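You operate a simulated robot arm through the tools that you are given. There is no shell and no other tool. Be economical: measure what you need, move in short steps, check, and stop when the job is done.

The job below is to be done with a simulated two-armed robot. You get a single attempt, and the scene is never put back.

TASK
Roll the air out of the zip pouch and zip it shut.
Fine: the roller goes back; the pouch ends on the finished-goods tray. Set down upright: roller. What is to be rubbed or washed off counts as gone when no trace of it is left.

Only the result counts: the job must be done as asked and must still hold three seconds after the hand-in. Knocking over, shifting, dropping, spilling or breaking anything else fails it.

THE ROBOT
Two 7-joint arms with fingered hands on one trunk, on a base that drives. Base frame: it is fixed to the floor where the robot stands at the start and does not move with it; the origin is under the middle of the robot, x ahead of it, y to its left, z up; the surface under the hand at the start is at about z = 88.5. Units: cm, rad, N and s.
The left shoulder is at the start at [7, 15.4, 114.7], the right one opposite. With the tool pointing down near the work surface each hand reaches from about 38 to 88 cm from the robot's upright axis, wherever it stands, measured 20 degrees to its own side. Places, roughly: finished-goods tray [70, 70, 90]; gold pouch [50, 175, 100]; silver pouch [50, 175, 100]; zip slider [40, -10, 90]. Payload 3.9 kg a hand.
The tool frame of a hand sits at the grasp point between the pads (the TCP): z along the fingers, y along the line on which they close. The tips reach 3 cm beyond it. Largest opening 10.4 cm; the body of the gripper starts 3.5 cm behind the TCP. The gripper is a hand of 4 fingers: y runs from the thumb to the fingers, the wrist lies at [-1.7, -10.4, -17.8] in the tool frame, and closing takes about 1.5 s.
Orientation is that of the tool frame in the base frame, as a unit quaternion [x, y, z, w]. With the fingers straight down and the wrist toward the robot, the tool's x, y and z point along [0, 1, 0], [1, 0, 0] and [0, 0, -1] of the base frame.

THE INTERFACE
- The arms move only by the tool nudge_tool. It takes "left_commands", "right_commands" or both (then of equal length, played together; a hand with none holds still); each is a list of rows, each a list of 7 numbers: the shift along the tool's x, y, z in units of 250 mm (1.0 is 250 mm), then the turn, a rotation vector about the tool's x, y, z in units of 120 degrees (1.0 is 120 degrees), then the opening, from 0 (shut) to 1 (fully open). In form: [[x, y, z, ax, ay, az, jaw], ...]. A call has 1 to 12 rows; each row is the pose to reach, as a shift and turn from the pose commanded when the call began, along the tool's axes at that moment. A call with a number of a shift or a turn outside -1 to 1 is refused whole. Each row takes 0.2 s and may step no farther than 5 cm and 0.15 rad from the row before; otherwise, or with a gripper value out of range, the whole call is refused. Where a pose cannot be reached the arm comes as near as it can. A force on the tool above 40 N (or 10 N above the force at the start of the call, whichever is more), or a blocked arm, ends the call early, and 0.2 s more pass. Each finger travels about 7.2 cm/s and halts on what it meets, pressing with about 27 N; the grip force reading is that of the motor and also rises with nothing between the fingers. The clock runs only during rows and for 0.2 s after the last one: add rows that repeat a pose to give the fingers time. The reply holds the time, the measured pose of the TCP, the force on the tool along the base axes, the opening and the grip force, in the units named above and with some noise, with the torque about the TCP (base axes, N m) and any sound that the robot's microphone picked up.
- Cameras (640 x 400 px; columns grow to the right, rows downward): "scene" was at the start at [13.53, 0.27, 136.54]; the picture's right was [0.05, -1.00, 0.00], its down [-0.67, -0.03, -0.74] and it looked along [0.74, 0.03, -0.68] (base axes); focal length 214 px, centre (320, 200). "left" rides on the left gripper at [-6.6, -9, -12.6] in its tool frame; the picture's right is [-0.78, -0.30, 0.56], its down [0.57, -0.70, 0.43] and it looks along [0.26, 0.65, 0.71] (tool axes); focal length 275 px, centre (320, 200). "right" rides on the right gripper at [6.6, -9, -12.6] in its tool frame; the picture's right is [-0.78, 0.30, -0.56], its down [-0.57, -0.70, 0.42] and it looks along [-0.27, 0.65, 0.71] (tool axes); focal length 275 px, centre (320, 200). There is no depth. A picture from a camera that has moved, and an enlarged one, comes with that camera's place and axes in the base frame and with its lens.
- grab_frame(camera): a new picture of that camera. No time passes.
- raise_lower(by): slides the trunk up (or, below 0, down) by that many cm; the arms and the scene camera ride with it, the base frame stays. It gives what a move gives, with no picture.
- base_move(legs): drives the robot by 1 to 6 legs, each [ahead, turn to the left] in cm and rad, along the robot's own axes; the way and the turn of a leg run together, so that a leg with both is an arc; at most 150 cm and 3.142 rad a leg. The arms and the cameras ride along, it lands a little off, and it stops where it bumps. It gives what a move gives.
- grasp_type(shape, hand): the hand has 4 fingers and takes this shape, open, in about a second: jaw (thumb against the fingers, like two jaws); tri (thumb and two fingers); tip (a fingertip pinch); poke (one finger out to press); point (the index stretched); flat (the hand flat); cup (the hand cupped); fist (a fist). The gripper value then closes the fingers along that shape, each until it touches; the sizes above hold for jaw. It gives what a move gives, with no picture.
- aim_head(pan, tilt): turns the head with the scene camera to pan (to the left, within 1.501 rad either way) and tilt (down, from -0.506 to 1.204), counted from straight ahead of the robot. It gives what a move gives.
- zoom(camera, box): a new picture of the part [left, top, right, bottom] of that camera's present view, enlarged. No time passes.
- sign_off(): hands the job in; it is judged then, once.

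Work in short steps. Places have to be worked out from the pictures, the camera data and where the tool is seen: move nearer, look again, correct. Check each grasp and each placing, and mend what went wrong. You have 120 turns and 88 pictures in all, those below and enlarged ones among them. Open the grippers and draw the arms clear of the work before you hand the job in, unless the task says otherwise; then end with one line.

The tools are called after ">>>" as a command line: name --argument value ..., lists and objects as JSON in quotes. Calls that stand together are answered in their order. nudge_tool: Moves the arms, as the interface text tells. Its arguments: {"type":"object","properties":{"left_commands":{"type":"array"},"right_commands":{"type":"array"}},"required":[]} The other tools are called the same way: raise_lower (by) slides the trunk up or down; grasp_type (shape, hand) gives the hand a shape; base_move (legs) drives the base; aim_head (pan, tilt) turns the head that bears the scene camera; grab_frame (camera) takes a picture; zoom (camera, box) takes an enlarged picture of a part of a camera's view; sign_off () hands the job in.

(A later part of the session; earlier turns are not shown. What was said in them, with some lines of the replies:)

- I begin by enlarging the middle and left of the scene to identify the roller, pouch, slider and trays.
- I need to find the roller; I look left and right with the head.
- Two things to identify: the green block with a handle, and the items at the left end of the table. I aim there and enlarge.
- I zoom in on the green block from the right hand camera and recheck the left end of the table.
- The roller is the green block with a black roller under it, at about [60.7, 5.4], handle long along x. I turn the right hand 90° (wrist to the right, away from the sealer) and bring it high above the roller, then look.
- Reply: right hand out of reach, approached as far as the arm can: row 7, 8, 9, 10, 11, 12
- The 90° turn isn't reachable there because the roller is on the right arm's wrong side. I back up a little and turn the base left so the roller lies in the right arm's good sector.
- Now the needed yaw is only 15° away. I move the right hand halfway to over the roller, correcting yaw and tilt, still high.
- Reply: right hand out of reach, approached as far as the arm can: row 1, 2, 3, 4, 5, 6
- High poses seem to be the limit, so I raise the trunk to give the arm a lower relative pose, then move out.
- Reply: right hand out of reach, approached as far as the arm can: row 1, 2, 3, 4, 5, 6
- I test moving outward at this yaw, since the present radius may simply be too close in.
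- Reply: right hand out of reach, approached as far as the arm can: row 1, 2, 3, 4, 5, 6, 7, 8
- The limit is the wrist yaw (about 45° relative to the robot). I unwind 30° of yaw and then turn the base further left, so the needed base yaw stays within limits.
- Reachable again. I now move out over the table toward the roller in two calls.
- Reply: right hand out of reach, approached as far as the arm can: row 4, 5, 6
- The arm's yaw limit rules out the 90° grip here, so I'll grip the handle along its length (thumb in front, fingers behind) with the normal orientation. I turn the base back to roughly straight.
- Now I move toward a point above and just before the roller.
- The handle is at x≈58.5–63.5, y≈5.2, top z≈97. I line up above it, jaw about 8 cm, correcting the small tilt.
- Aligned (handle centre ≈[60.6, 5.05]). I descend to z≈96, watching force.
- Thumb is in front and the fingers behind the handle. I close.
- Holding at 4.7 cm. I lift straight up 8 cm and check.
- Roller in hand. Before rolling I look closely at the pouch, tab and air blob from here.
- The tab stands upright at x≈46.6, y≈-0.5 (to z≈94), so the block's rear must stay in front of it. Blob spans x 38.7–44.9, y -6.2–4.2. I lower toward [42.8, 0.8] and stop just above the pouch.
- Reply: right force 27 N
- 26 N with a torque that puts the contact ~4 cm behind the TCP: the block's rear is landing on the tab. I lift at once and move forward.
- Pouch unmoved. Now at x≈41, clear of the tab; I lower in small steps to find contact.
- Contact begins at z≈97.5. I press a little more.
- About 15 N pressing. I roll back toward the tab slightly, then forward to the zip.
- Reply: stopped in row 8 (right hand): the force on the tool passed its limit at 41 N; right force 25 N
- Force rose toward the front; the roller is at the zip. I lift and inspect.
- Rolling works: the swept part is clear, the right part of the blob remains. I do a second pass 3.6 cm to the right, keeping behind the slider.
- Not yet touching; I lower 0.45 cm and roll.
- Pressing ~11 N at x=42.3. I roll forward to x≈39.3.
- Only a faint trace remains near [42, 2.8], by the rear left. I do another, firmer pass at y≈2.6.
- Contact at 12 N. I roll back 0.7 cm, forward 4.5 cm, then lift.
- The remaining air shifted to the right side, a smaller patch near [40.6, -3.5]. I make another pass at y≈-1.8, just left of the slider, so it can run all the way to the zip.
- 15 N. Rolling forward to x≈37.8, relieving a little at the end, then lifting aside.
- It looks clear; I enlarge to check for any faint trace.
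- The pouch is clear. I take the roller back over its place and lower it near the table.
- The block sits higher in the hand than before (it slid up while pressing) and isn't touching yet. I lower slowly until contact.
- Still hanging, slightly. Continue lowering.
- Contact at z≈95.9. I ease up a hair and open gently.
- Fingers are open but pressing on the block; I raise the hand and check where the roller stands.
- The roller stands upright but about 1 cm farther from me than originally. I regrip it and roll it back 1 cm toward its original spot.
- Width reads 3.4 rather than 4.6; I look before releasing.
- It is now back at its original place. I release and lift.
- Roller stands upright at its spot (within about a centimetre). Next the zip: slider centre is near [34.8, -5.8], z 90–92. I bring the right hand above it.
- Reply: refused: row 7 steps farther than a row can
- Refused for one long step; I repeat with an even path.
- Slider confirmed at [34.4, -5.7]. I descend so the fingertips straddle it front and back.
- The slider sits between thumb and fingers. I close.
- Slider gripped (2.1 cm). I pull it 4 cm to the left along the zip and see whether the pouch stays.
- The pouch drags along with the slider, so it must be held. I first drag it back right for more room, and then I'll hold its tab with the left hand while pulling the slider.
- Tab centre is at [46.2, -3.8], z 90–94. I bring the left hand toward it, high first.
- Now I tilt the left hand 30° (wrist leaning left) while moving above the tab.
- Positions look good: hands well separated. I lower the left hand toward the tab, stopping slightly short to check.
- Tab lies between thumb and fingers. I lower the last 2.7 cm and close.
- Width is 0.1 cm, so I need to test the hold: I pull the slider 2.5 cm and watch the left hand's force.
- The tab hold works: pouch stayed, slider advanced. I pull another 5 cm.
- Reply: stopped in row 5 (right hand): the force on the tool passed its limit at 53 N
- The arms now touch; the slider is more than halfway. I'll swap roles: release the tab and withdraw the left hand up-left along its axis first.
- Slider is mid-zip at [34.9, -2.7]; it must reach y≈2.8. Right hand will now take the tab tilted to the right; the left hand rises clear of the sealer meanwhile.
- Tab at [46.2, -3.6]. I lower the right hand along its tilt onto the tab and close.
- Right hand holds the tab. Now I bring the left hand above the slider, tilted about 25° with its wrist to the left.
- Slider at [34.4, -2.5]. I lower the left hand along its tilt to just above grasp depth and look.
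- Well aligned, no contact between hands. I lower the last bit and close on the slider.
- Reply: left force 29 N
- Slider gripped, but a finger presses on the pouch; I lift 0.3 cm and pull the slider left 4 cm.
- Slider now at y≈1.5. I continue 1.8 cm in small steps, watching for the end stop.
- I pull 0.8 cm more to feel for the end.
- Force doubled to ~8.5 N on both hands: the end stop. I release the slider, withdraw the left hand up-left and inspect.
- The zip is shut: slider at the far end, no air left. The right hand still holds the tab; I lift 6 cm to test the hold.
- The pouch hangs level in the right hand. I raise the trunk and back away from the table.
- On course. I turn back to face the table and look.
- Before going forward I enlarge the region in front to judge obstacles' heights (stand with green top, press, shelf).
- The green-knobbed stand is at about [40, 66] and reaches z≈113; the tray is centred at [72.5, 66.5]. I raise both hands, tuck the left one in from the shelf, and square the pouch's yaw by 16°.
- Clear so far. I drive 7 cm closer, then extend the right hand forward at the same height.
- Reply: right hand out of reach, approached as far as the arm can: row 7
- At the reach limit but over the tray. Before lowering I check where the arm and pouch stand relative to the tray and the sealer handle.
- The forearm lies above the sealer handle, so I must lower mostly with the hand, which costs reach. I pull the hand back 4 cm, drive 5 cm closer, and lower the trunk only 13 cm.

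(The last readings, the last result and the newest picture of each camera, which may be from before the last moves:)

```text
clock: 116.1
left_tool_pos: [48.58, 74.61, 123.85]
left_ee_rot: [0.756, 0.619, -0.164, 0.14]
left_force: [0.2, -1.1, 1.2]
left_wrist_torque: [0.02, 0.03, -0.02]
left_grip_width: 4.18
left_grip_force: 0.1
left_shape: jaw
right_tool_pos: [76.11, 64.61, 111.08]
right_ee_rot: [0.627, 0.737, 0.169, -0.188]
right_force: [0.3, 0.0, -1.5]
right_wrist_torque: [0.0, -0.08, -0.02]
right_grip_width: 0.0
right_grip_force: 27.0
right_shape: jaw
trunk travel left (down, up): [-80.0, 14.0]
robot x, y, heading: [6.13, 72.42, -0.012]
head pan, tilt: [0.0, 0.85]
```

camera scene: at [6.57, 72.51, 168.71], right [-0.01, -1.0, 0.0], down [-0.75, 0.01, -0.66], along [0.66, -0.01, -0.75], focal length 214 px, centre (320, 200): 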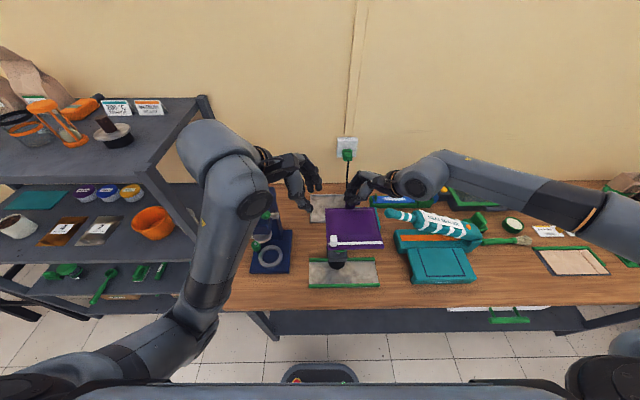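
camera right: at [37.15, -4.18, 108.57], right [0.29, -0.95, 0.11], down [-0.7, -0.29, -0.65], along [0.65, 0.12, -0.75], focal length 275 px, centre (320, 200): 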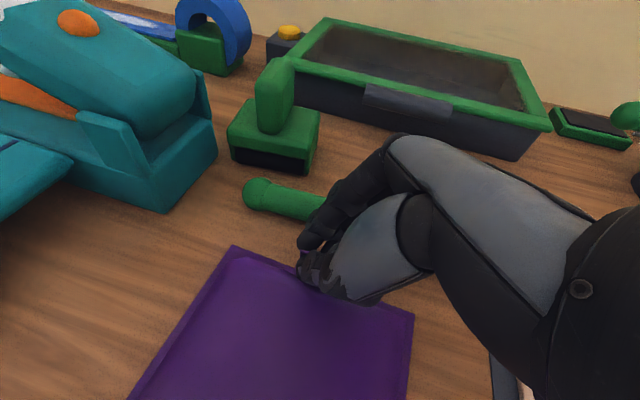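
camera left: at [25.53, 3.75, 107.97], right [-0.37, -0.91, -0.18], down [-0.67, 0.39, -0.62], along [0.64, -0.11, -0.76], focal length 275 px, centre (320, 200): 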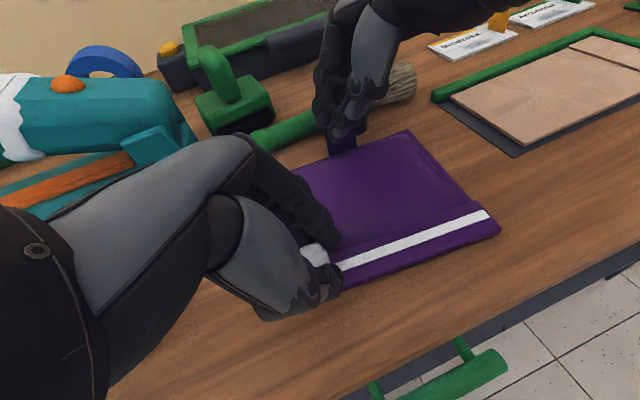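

I lower the hand 12 cm while centring over the tray, then look.

>>> nudge_tool --right_commands '[[-0.039, 0.012, 0.088, 0, 0, 0, 0], [-0.078, 0.024, 0.176, 0, 0, 0, 0], [-0.118, 0.037, 0.265, 0, 0, 0, 0], [-0.157, 0.049, 0.353, 0, 0, 0, 0], [-0.196, 0.061, 0.441, 0, 0, 0, 0]]'

>>> zoom --camera "scene" --box '[220, 100, 480, 270]'

```text
clock: 117.3
left_tool_pos: [48.34, 74.64, 123.8]
left_ee_rot: [0.755, 0.619, -0.163, 0.14]
left_force: [0.0, 0.8, 0.0]
left_wrist_torque: [-0.02, -0.01, -0.01]
left_grip_width: 4.18
left_grip_force: 0.0
left_shape: jaw
right_tool_pos: [77.0, 65.66, 102.61]
right_ee_rot: [0.627, 0.738, 0.167, -0.188]
right_force: [0.2, 0.5, -1.2]
right_wrist_torque: [-0.04, -0.08, -0.01]
right_grip_width: 0.0
right_grip_force: 27.5
right_shape: jaw
right hand out of reach, approached as far as the arm can: row 4, 5
trunk travel left (down, up): [-80.0, 14.0]
robot x, y, heading: [6.05, 72.37, -0.011]
head pan, tilt: [0.0, 0.85]
```

```text
2.35 times, centred on (350, 185) of scene
camera zoom: at [18.92, 72.3, 155.69], right [-0.01, -1.0, 0.0], down [-0.75, 0.01, -0.66], along [0.66, -0.01, -0.75], focal length 505 px, centre (249, 235)
```

zoom: 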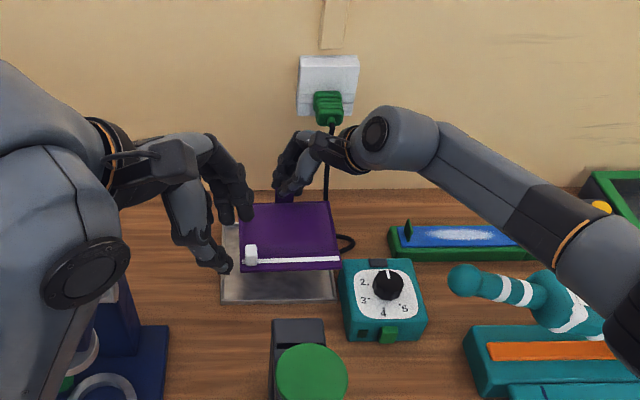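

The arm is at its limit at z=102.6, with the pouch over the tray. The forearm still clears the sealer handle by about 10 cm, so I raise the left hand and lower the trunk 6.5 cm.

>>> nudge_tool --left_commands '[[-0.045, 0, -0.097, 0, 0, 0, 0.4], [-0.09, 0, -0.194, 0, 0, 0, 0.4], [-0.134, 0, -0.29, 0, 0, 0, 0.4]]'

>>> raise_lower --by -6.5

>>> zoom --camera "scene" --box '[220, 90, 480, 260]'

```text
clock: 118.1
left_tool_pos: [49.1, 74.55, 131.48]
left_ee_rot: [0.756, 0.619, -0.164, 0.138]
left_force: [0.9, 0.3, -0.2]
left_wrist_torque: [-0.02, 0.01, 0.01]
left_grip_width: 4.18
left_grip_force: 0.1
left_shape: jaw
left hand out of reach, approached as far as the arm can: row 1, 2, 3
right_tool_pos: [77.07, 65.69, 102.58]
right_ee_rot: [0.627, 0.738, 0.168, -0.187]
right_force: [-0.6, -0.3, -0.2]
right_wrist_torque: [0.02, -0.07, -0.03]
right_grip_width: 0.0
right_grip_force: 27.2
right_shape: jaw
trunk travel left (down, up): [-80.0, 14.0]
robot x, y, heading: [6.17, 72.37, -0.011]
head pan, tilt: [0.0, 0.85]
```

```text
clock: 119.1
left_tool_pos: [49.09, 74.62, 124.96]
left_ee_rot: [0.755, 0.619, -0.164, 0.138]
left_force: [0.2, -0.7, 0.4]
left_wrist_torque: [0.0, -0.02, 0.0]
left_grip_width: 4.16
left_grip_force: 0.0
left_shape: jaw
right_tool_pos: [77.12, 65.56, 95.99]
right_ee_rot: [0.626, 0.738, 0.168, -0.187]
right_force: [0.5, 0.9, -0.8]
right_wrist_torque: [-0.02, -0.08, 0.01]
right_grip_width: 0.0
right_grip_force: 27.1
right_shape: jaw
trunk travel left (down, up): [-73.5, 20.5]
robot x, y, heading: [6.1, 72.38, -0.011]
head pan, tilt: [0.0, 0.85]
```

```text
2.35 times, centred on (350, 175) of scene
camera zoom: at [19.1, 72.33, 149.17], right [-0.01, -1.0, 0.0], down [-0.75, 0.01, -0.66], along [0.66, -0.01, -0.75], focal length 505 px, centre (249, 259)
```

zoom: 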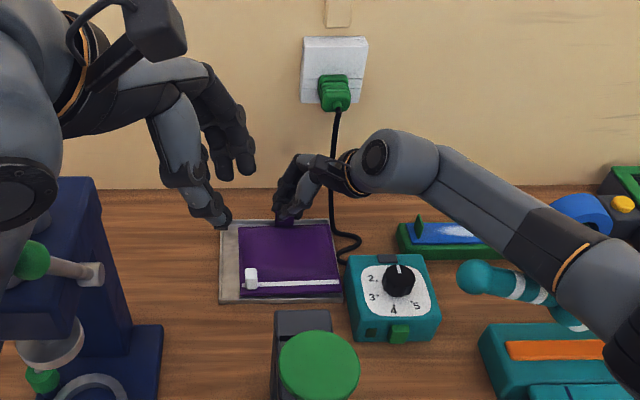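

The pouch is just above the tray; I shift it 1 cm left to centre and lower until contact.

>>> nudge_tool --right_commands '[[0.017, 0.003, 0.01, 0, 0, 0, 0], [0.034, 0.006, 0.019, 0, 0, 0, 0]]'

>>> raise_lower --by -0.8

```text
clock: 119.7
left_tool_pos: [49.11, 74.57, 124.9]
left_ee_rot: [0.755, 0.619, -0.164, 0.138]
left_force: [0.1, 0.0, 0.8]
left_wrist_torque: [-0.03, -0.03, 0.01]
left_grip_width: 4.16
left_grip_force: 0.1
left_shape: jaw
right_tool_pos: [77.13, 66.66, 95.83]
right_ee_rot: [0.627, 0.738, 0.167, -0.187]
right_force: [0.6, -0.7, -0.3]
right_wrist_torque: [0.02, -0.07, 0.03]
right_grip_width: 0.0
right_grip_force: 27.2
right_shape: jaw
trunk travel left (down, up): [-73.5, 20.5]
robot x, y, heading: [6.1, 72.4, -0.009]
head pan, tilt: [0.0, 0.85]
```

```text
clock: 120.3
left_tool_pos: [49.17, 74.55, 124.2]
left_ee_rot: [0.756, 0.619, -0.163, 0.139]
left_force: [-0.1, 0.3, -0.2]
left_wrist_torque: [0.01, -0.02, 0.02]
left_grip_width: 4.15
left_grip_force: 0.1
left_shape: jaw
right_tool_pos: [77.09, 66.56, 95.12]
right_ee_rot: [0.627, 0.737, 0.167, -0.188]
right_force: [-0.6, 0.3, -1.4]
right_wrist_torque: [-0.01, -0.05, 0.0]
right_grip_width: 0.0
right_grip_force: 27.1
right_shape: jaw
trunk travel left (down, up): [-72.7, 21.3]
robot x, y, heading: [6.08, 72.47, -0.015]
head pan, tilt: [0.0, 0.85]
```

Nearly down; 0.5 cm more.

>>> raise_lower --by -0.5

```text
clock: 120.8
left_tool_pos: [49.24, 74.44, 123.68]
left_ee_rot: [0.755, 0.62, -0.164, 0.139]
left_force: [-0.3, -0.3, 0.2]
left_wrist_torque: [0.04, -0.01, -0.05]
left_grip_width: 4.18
left_grip_force: 0.1
left_shape: jaw
right_tool_pos: [77.17, 66.61, 94.68]
right_ee_rot: [0.627, 0.738, 0.167, -0.188]
right_force: [0.3, -0.7, -1.1]
right_wrist_torque: [0.01, -0.03, -0.02]
right_grip_width: 0.01
right_grip_force: 27.0
right_shape: jaw
trunk travel left (down, up): [-72.2, 21.8]
robot x, y, heading: [6.28, 72.09, -0.014]
head pan, tilt: [0.0, 0.85]
```

>>> raise_lower --by -0.3

```text
clock: 121.3
left_tool_pos: [49.04, 74.55, 123.46]
left_ee_rot: [0.755, 0.619, -0.163, 0.14]
left_force: [-1.0, -0.5, 0.1]
left_wrist_torque: [-0.01, -0.02, -0.04]
left_grip_width: 4.18
left_grip_force: 0.2
left_shape: jaw
right_tool_pos: [77.1, 66.77, 94.53]
right_ee_rot: [0.628, 0.736, 0.169, -0.187]
right_force: [-0.1, -1.0, 4.8]
right_wrist_torque: [0.04, -0.04, 0.0]
right_grip_width: 0.01
right_grip_force: 26.2
right_shape: jaw
trunk travel left (down, up): [-71.9, 22.1]
robot x, y, heading: [5.76, 72.68, -0.016]
head pan, tilt: [0.0, 0.85]
```

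Contact. I open and withdraw along the tool axis.

>>> nudge_tool --right_commands '[[0, 0, 0, 0, 0, 0, 0.2], [0, 0, 0, 0, 0, 0, 0.4], [0, 0, 0, 0, 0, 0, 0.45], [0, 0, -0.06, 0, 0, 0, 0.45], [0, 0, -0.15, 0, 0, 0, 0.45], [0.02, 0, -0.26, 0, 0, 0, 0.45], [0.05, -0.02, -0.4, 0, 0, 0, 0.45]]'

>>> raise_lower --by 14

>>> zoom --camera "scene" --box '[220, 110, 480, 280]'

```text
clock: 123.0
left_tool_pos: [49.03, 74.6, 123.35]
left_ee_rot: [0.755, 0.619, -0.163, 0.14]
left_force: [-0.8, -0.1, -0.2]
left_wrist_torque: [-0.01, 0.01, 0.02]
left_grip_width: 4.15
left_grip_force: 0.1
left_shape: jaw
right_tool_pos: [76.9, 62.95, 103.36]
right_ee_rot: [0.627, 0.738, 0.165, -0.189]
right_force: [-7.0, 1.6, -8.3]
right_wrist_torque: [0.04, -0.13, -0.05]
right_grip_width: 4.62
right_grip_force: 0.0
right_shape: jaw
trunk travel left (down, up): [-71.9, 22.1]
robot x, y, heading: [6.15, 72.48, -0.014]
head pan, tilt: [0.0, 0.85]
```

```text
clock: 123.5
left_tool_pos: [48.9, 74.48, 125.35]
left_ee_rot: [0.756, 0.618, -0.163, 0.14]
left_force: [0.4, 0.7, -0.4]
left_wrist_torque: [-0.01, -0.02, 0.03]
left_grip_width: 4.17
left_grip_force: 0.0
left_shape: jaw
right_tool_pos: [76.35, 62.8, 104.52]
right_ee_rot: [0.628, 0.738, 0.156, -0.193]
right_force: [-11.3, -2.2, -4.5]
right_wrist_torque: [0.2, -0.46, -0.45]
right_grip_width: 4.63
right_grip_force: 0.2
right_shape: jaw
trunk travel left (down, up): [-73.7, 20.3]
robot x, y, heading: [6.31, 72.49, -0.014]
head pan, tilt: [0.0, 0.85]
stopped: the force on the tool passed its limit at 44 N (the readings are from after the stop); the commanded pose is now the measured one
```

```text
2.35 times, centred on (350, 195) of scene
camera zoom: at [18.87, 72.26, 149.5], right [-0.01, -1.0, 0.0], down [-0.75, 0.01, -0.66], along [0.66, -0.01, -0.75], focal length 505 px, centre (249, 212)
```

zoom: 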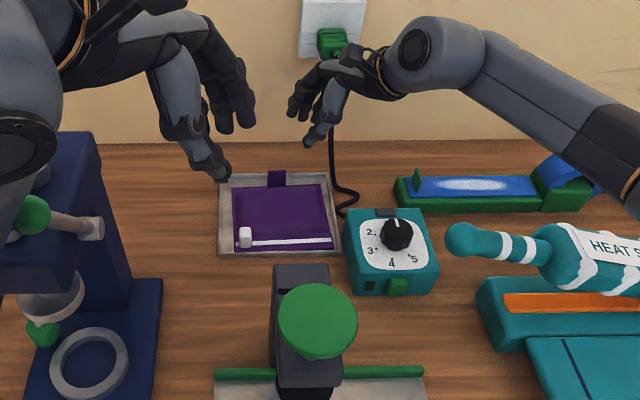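

The pouch lies on the tray. The fingers touched the wall plug; I pull the right hand back from the wall and then look for any damage.

>>> nudge_tool --right_commands '[[0, -0.04, 0.01, 0, 0, 0, 0.45], [0, -0.1, 0.01, 0, 0, 0, 0.45], [0, -0.2, 0, 0, 0, 0, 0.45], [0, -0.34, -0.04, 0, 0, 0, 0.45], [0, -0.48, -0.1, 0, 0, 0, 0.45]]'

>>> raise_lower --by 16

```text
clock: 124.7
left_tool_pos: [48.89, 74.4, 125.31]
left_ee_rot: [0.756, 0.618, -0.163, 0.139]
left_force: [-0.4, -0.6, -0.1]
left_wrist_torque: [0.03, 0.0, -0.01]
left_grip_width: 4.16
left_grip_force: 0.2
left_shape: jaw
right_tool_pos: [64.73, 59.83, 106.92]
right_ee_rot: [0.627, 0.738, 0.159, -0.191]
right_force: [0.1, -0.4, 0.7]
right_wrist_torque: [0.0, 0.01, 0.0]
right_grip_width: 4.64
right_grip_force: 0.0
right_shape: jaw
trunk travel left (down, up): [-73.7, 20.3]
robot x, y, heading: [6.08, 72.92, -0.02]
head pan, tilt: [0.0, 0.85]
```

```text
clock: 126.5
left_tool_pos: [49.09, 74.5, 141.03]
left_ee_rot: [0.755, 0.619, -0.165, 0.138]
left_force: [0.3, -0.1, 0.4]
left_wrist_torque: [-0.01, -0.02, 0.03]
left_grip_width: 4.18
left_grip_force: 0.1
left_shape: jaw
right_tool_pos: [64.93, 59.84, 122.84]
right_ee_rot: [0.628, 0.737, 0.159, -0.193]
right_force: [0.1, -0.7, 0.1]
right_wrist_torque: [-0.01, -0.02, 0.01]
right_grip_width: 4.63
right_grip_force: 0.1
right_shape: jaw
trunk travel left (down, up): [-89.7, 4.3]
robot x, y, heading: [6.02, 72.43, -0.02]
head pan, tilt: [0.0, 0.85]
```

Clear and high. I back away from the table and take a last overview.

>>> base_move --legs '[[-38, 0]]'

>>> grab_frame --camera "scene"

```text
clock: 128.9
left_tool_pos: [11.34, 74.75, 141.09]
left_ee_rot: [0.759, 0.615, -0.165, 0.137]
left_force: [0.6, 0.3, 0.2]
left_wrist_torque: [0.03, 0.0, 0.0]
left_grip_width: 4.2
left_grip_force: 0.0
left_shape: jaw
right_tool_pos: [26.93, 59.89, 122.74]
right_ee_rot: [0.631, 0.735, 0.16, -0.192]
right_force: [-0.6, -0.5, -0.6]
right_wrist_torque: [0.03, 0.01, 0.02]
right_grip_width: 4.65
right_grip_force: 0.0
right_shape: jaw
trunk travel left (down, up): [-89.7, 4.3]
robot x, y, heading: [-31.81, 73.14, -0.027]
head pan, tilt: [0.0, 0.85]
```

```text
1 pictures are left
camera scene: at [-18.65, 72.87, 165.39], right [-0.02, -1.0, 0.0], down [-0.75, 0.02, -0.66], along [0.66, -0.01, -0.75], focal length 214 px, centre (320, 200)
```

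scene: 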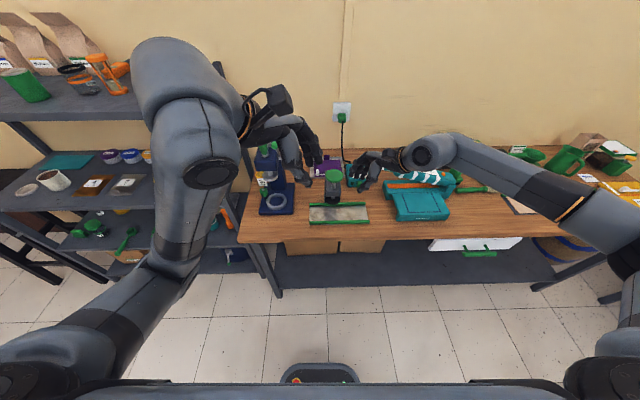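

Everything stands as it should; the pouch is on the tray. I open both hands fully and check the pouch one last time.

>>> nudge_tool --left_commands '[[0, 0, 0, 0, 0, 0, 1], [0, 0, 0, 0, 0, 0, 1], [0, 0, 0, 0, 0, 0, 1]]' --right_commands '[[-0.08, 0, 0, 0, 0, 0, 1], [-0.16, 0, 0, 0, 0, 0, 1], [-0.24, 0, 0, 0, 0, 0, 1]]'

>>> zoom --camera "scene" --box '[290, 130, 500, 240]'

```text
clock: 129.7
left_tool_pos: [10.98, 74.88, 141.17]
left_ee_rot: [0.759, 0.615, -0.164, 0.139]
left_force: [0.3, -0.4, -0.7]
left_wrist_torque: [-0.02, 0.03, -0.01]
left_grip_width: 10.34
left_grip_force: 0.1
left_shape: jaw
right_tool_pos: [27.22, 54.8, 119.83]
right_ee_rot: [0.631, 0.735, 0.159, -0.192]
right_force: [0.6, -0.1, -0.1]
right_wrist_torque: [-0.04, 0.02, 0.02]
right_grip_width: 10.35
right_grip_force: 0.0
right_shape: jaw
trunk travel left (down, up): [-89.7, 4.3]
robot x, y, heading: [-32.25, 73.06, -0.023]
head pan, tilt: [0.0, 0.85]
```

```text
3.05 times, centred on (395, 185) of scene
camera zoom: at [-19.04, 72.84, 165.43], right [-0.02, -1.0, 0.0], down [-0.75, 0.02, -0.66], along [0.66, -0.01, -0.75], focal length 654 px, centre (91, 246)
```

zoom: 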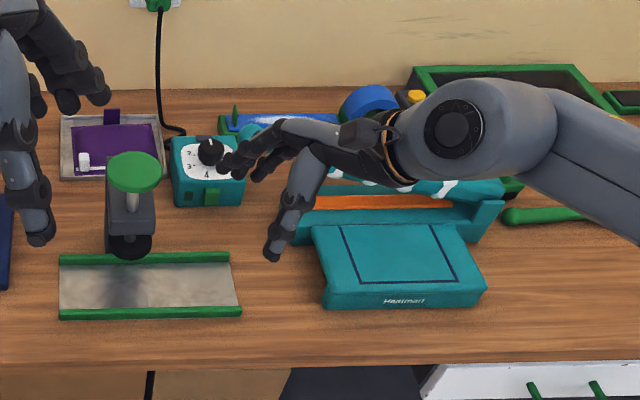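

The pouch is zipped and on the tray, the hands are clear, so I hand in.

>>> sign_off

```text
The job is handed in.
```

I rolled the air out of the zip pouch with no trace left, zipped it shut and set it on the finished-goods tray. The roller is upright within about 1 cm of where it started. While I was withdrawing from the tray the right hand bumped the wall plug (44 N); it looked in place afterwards.
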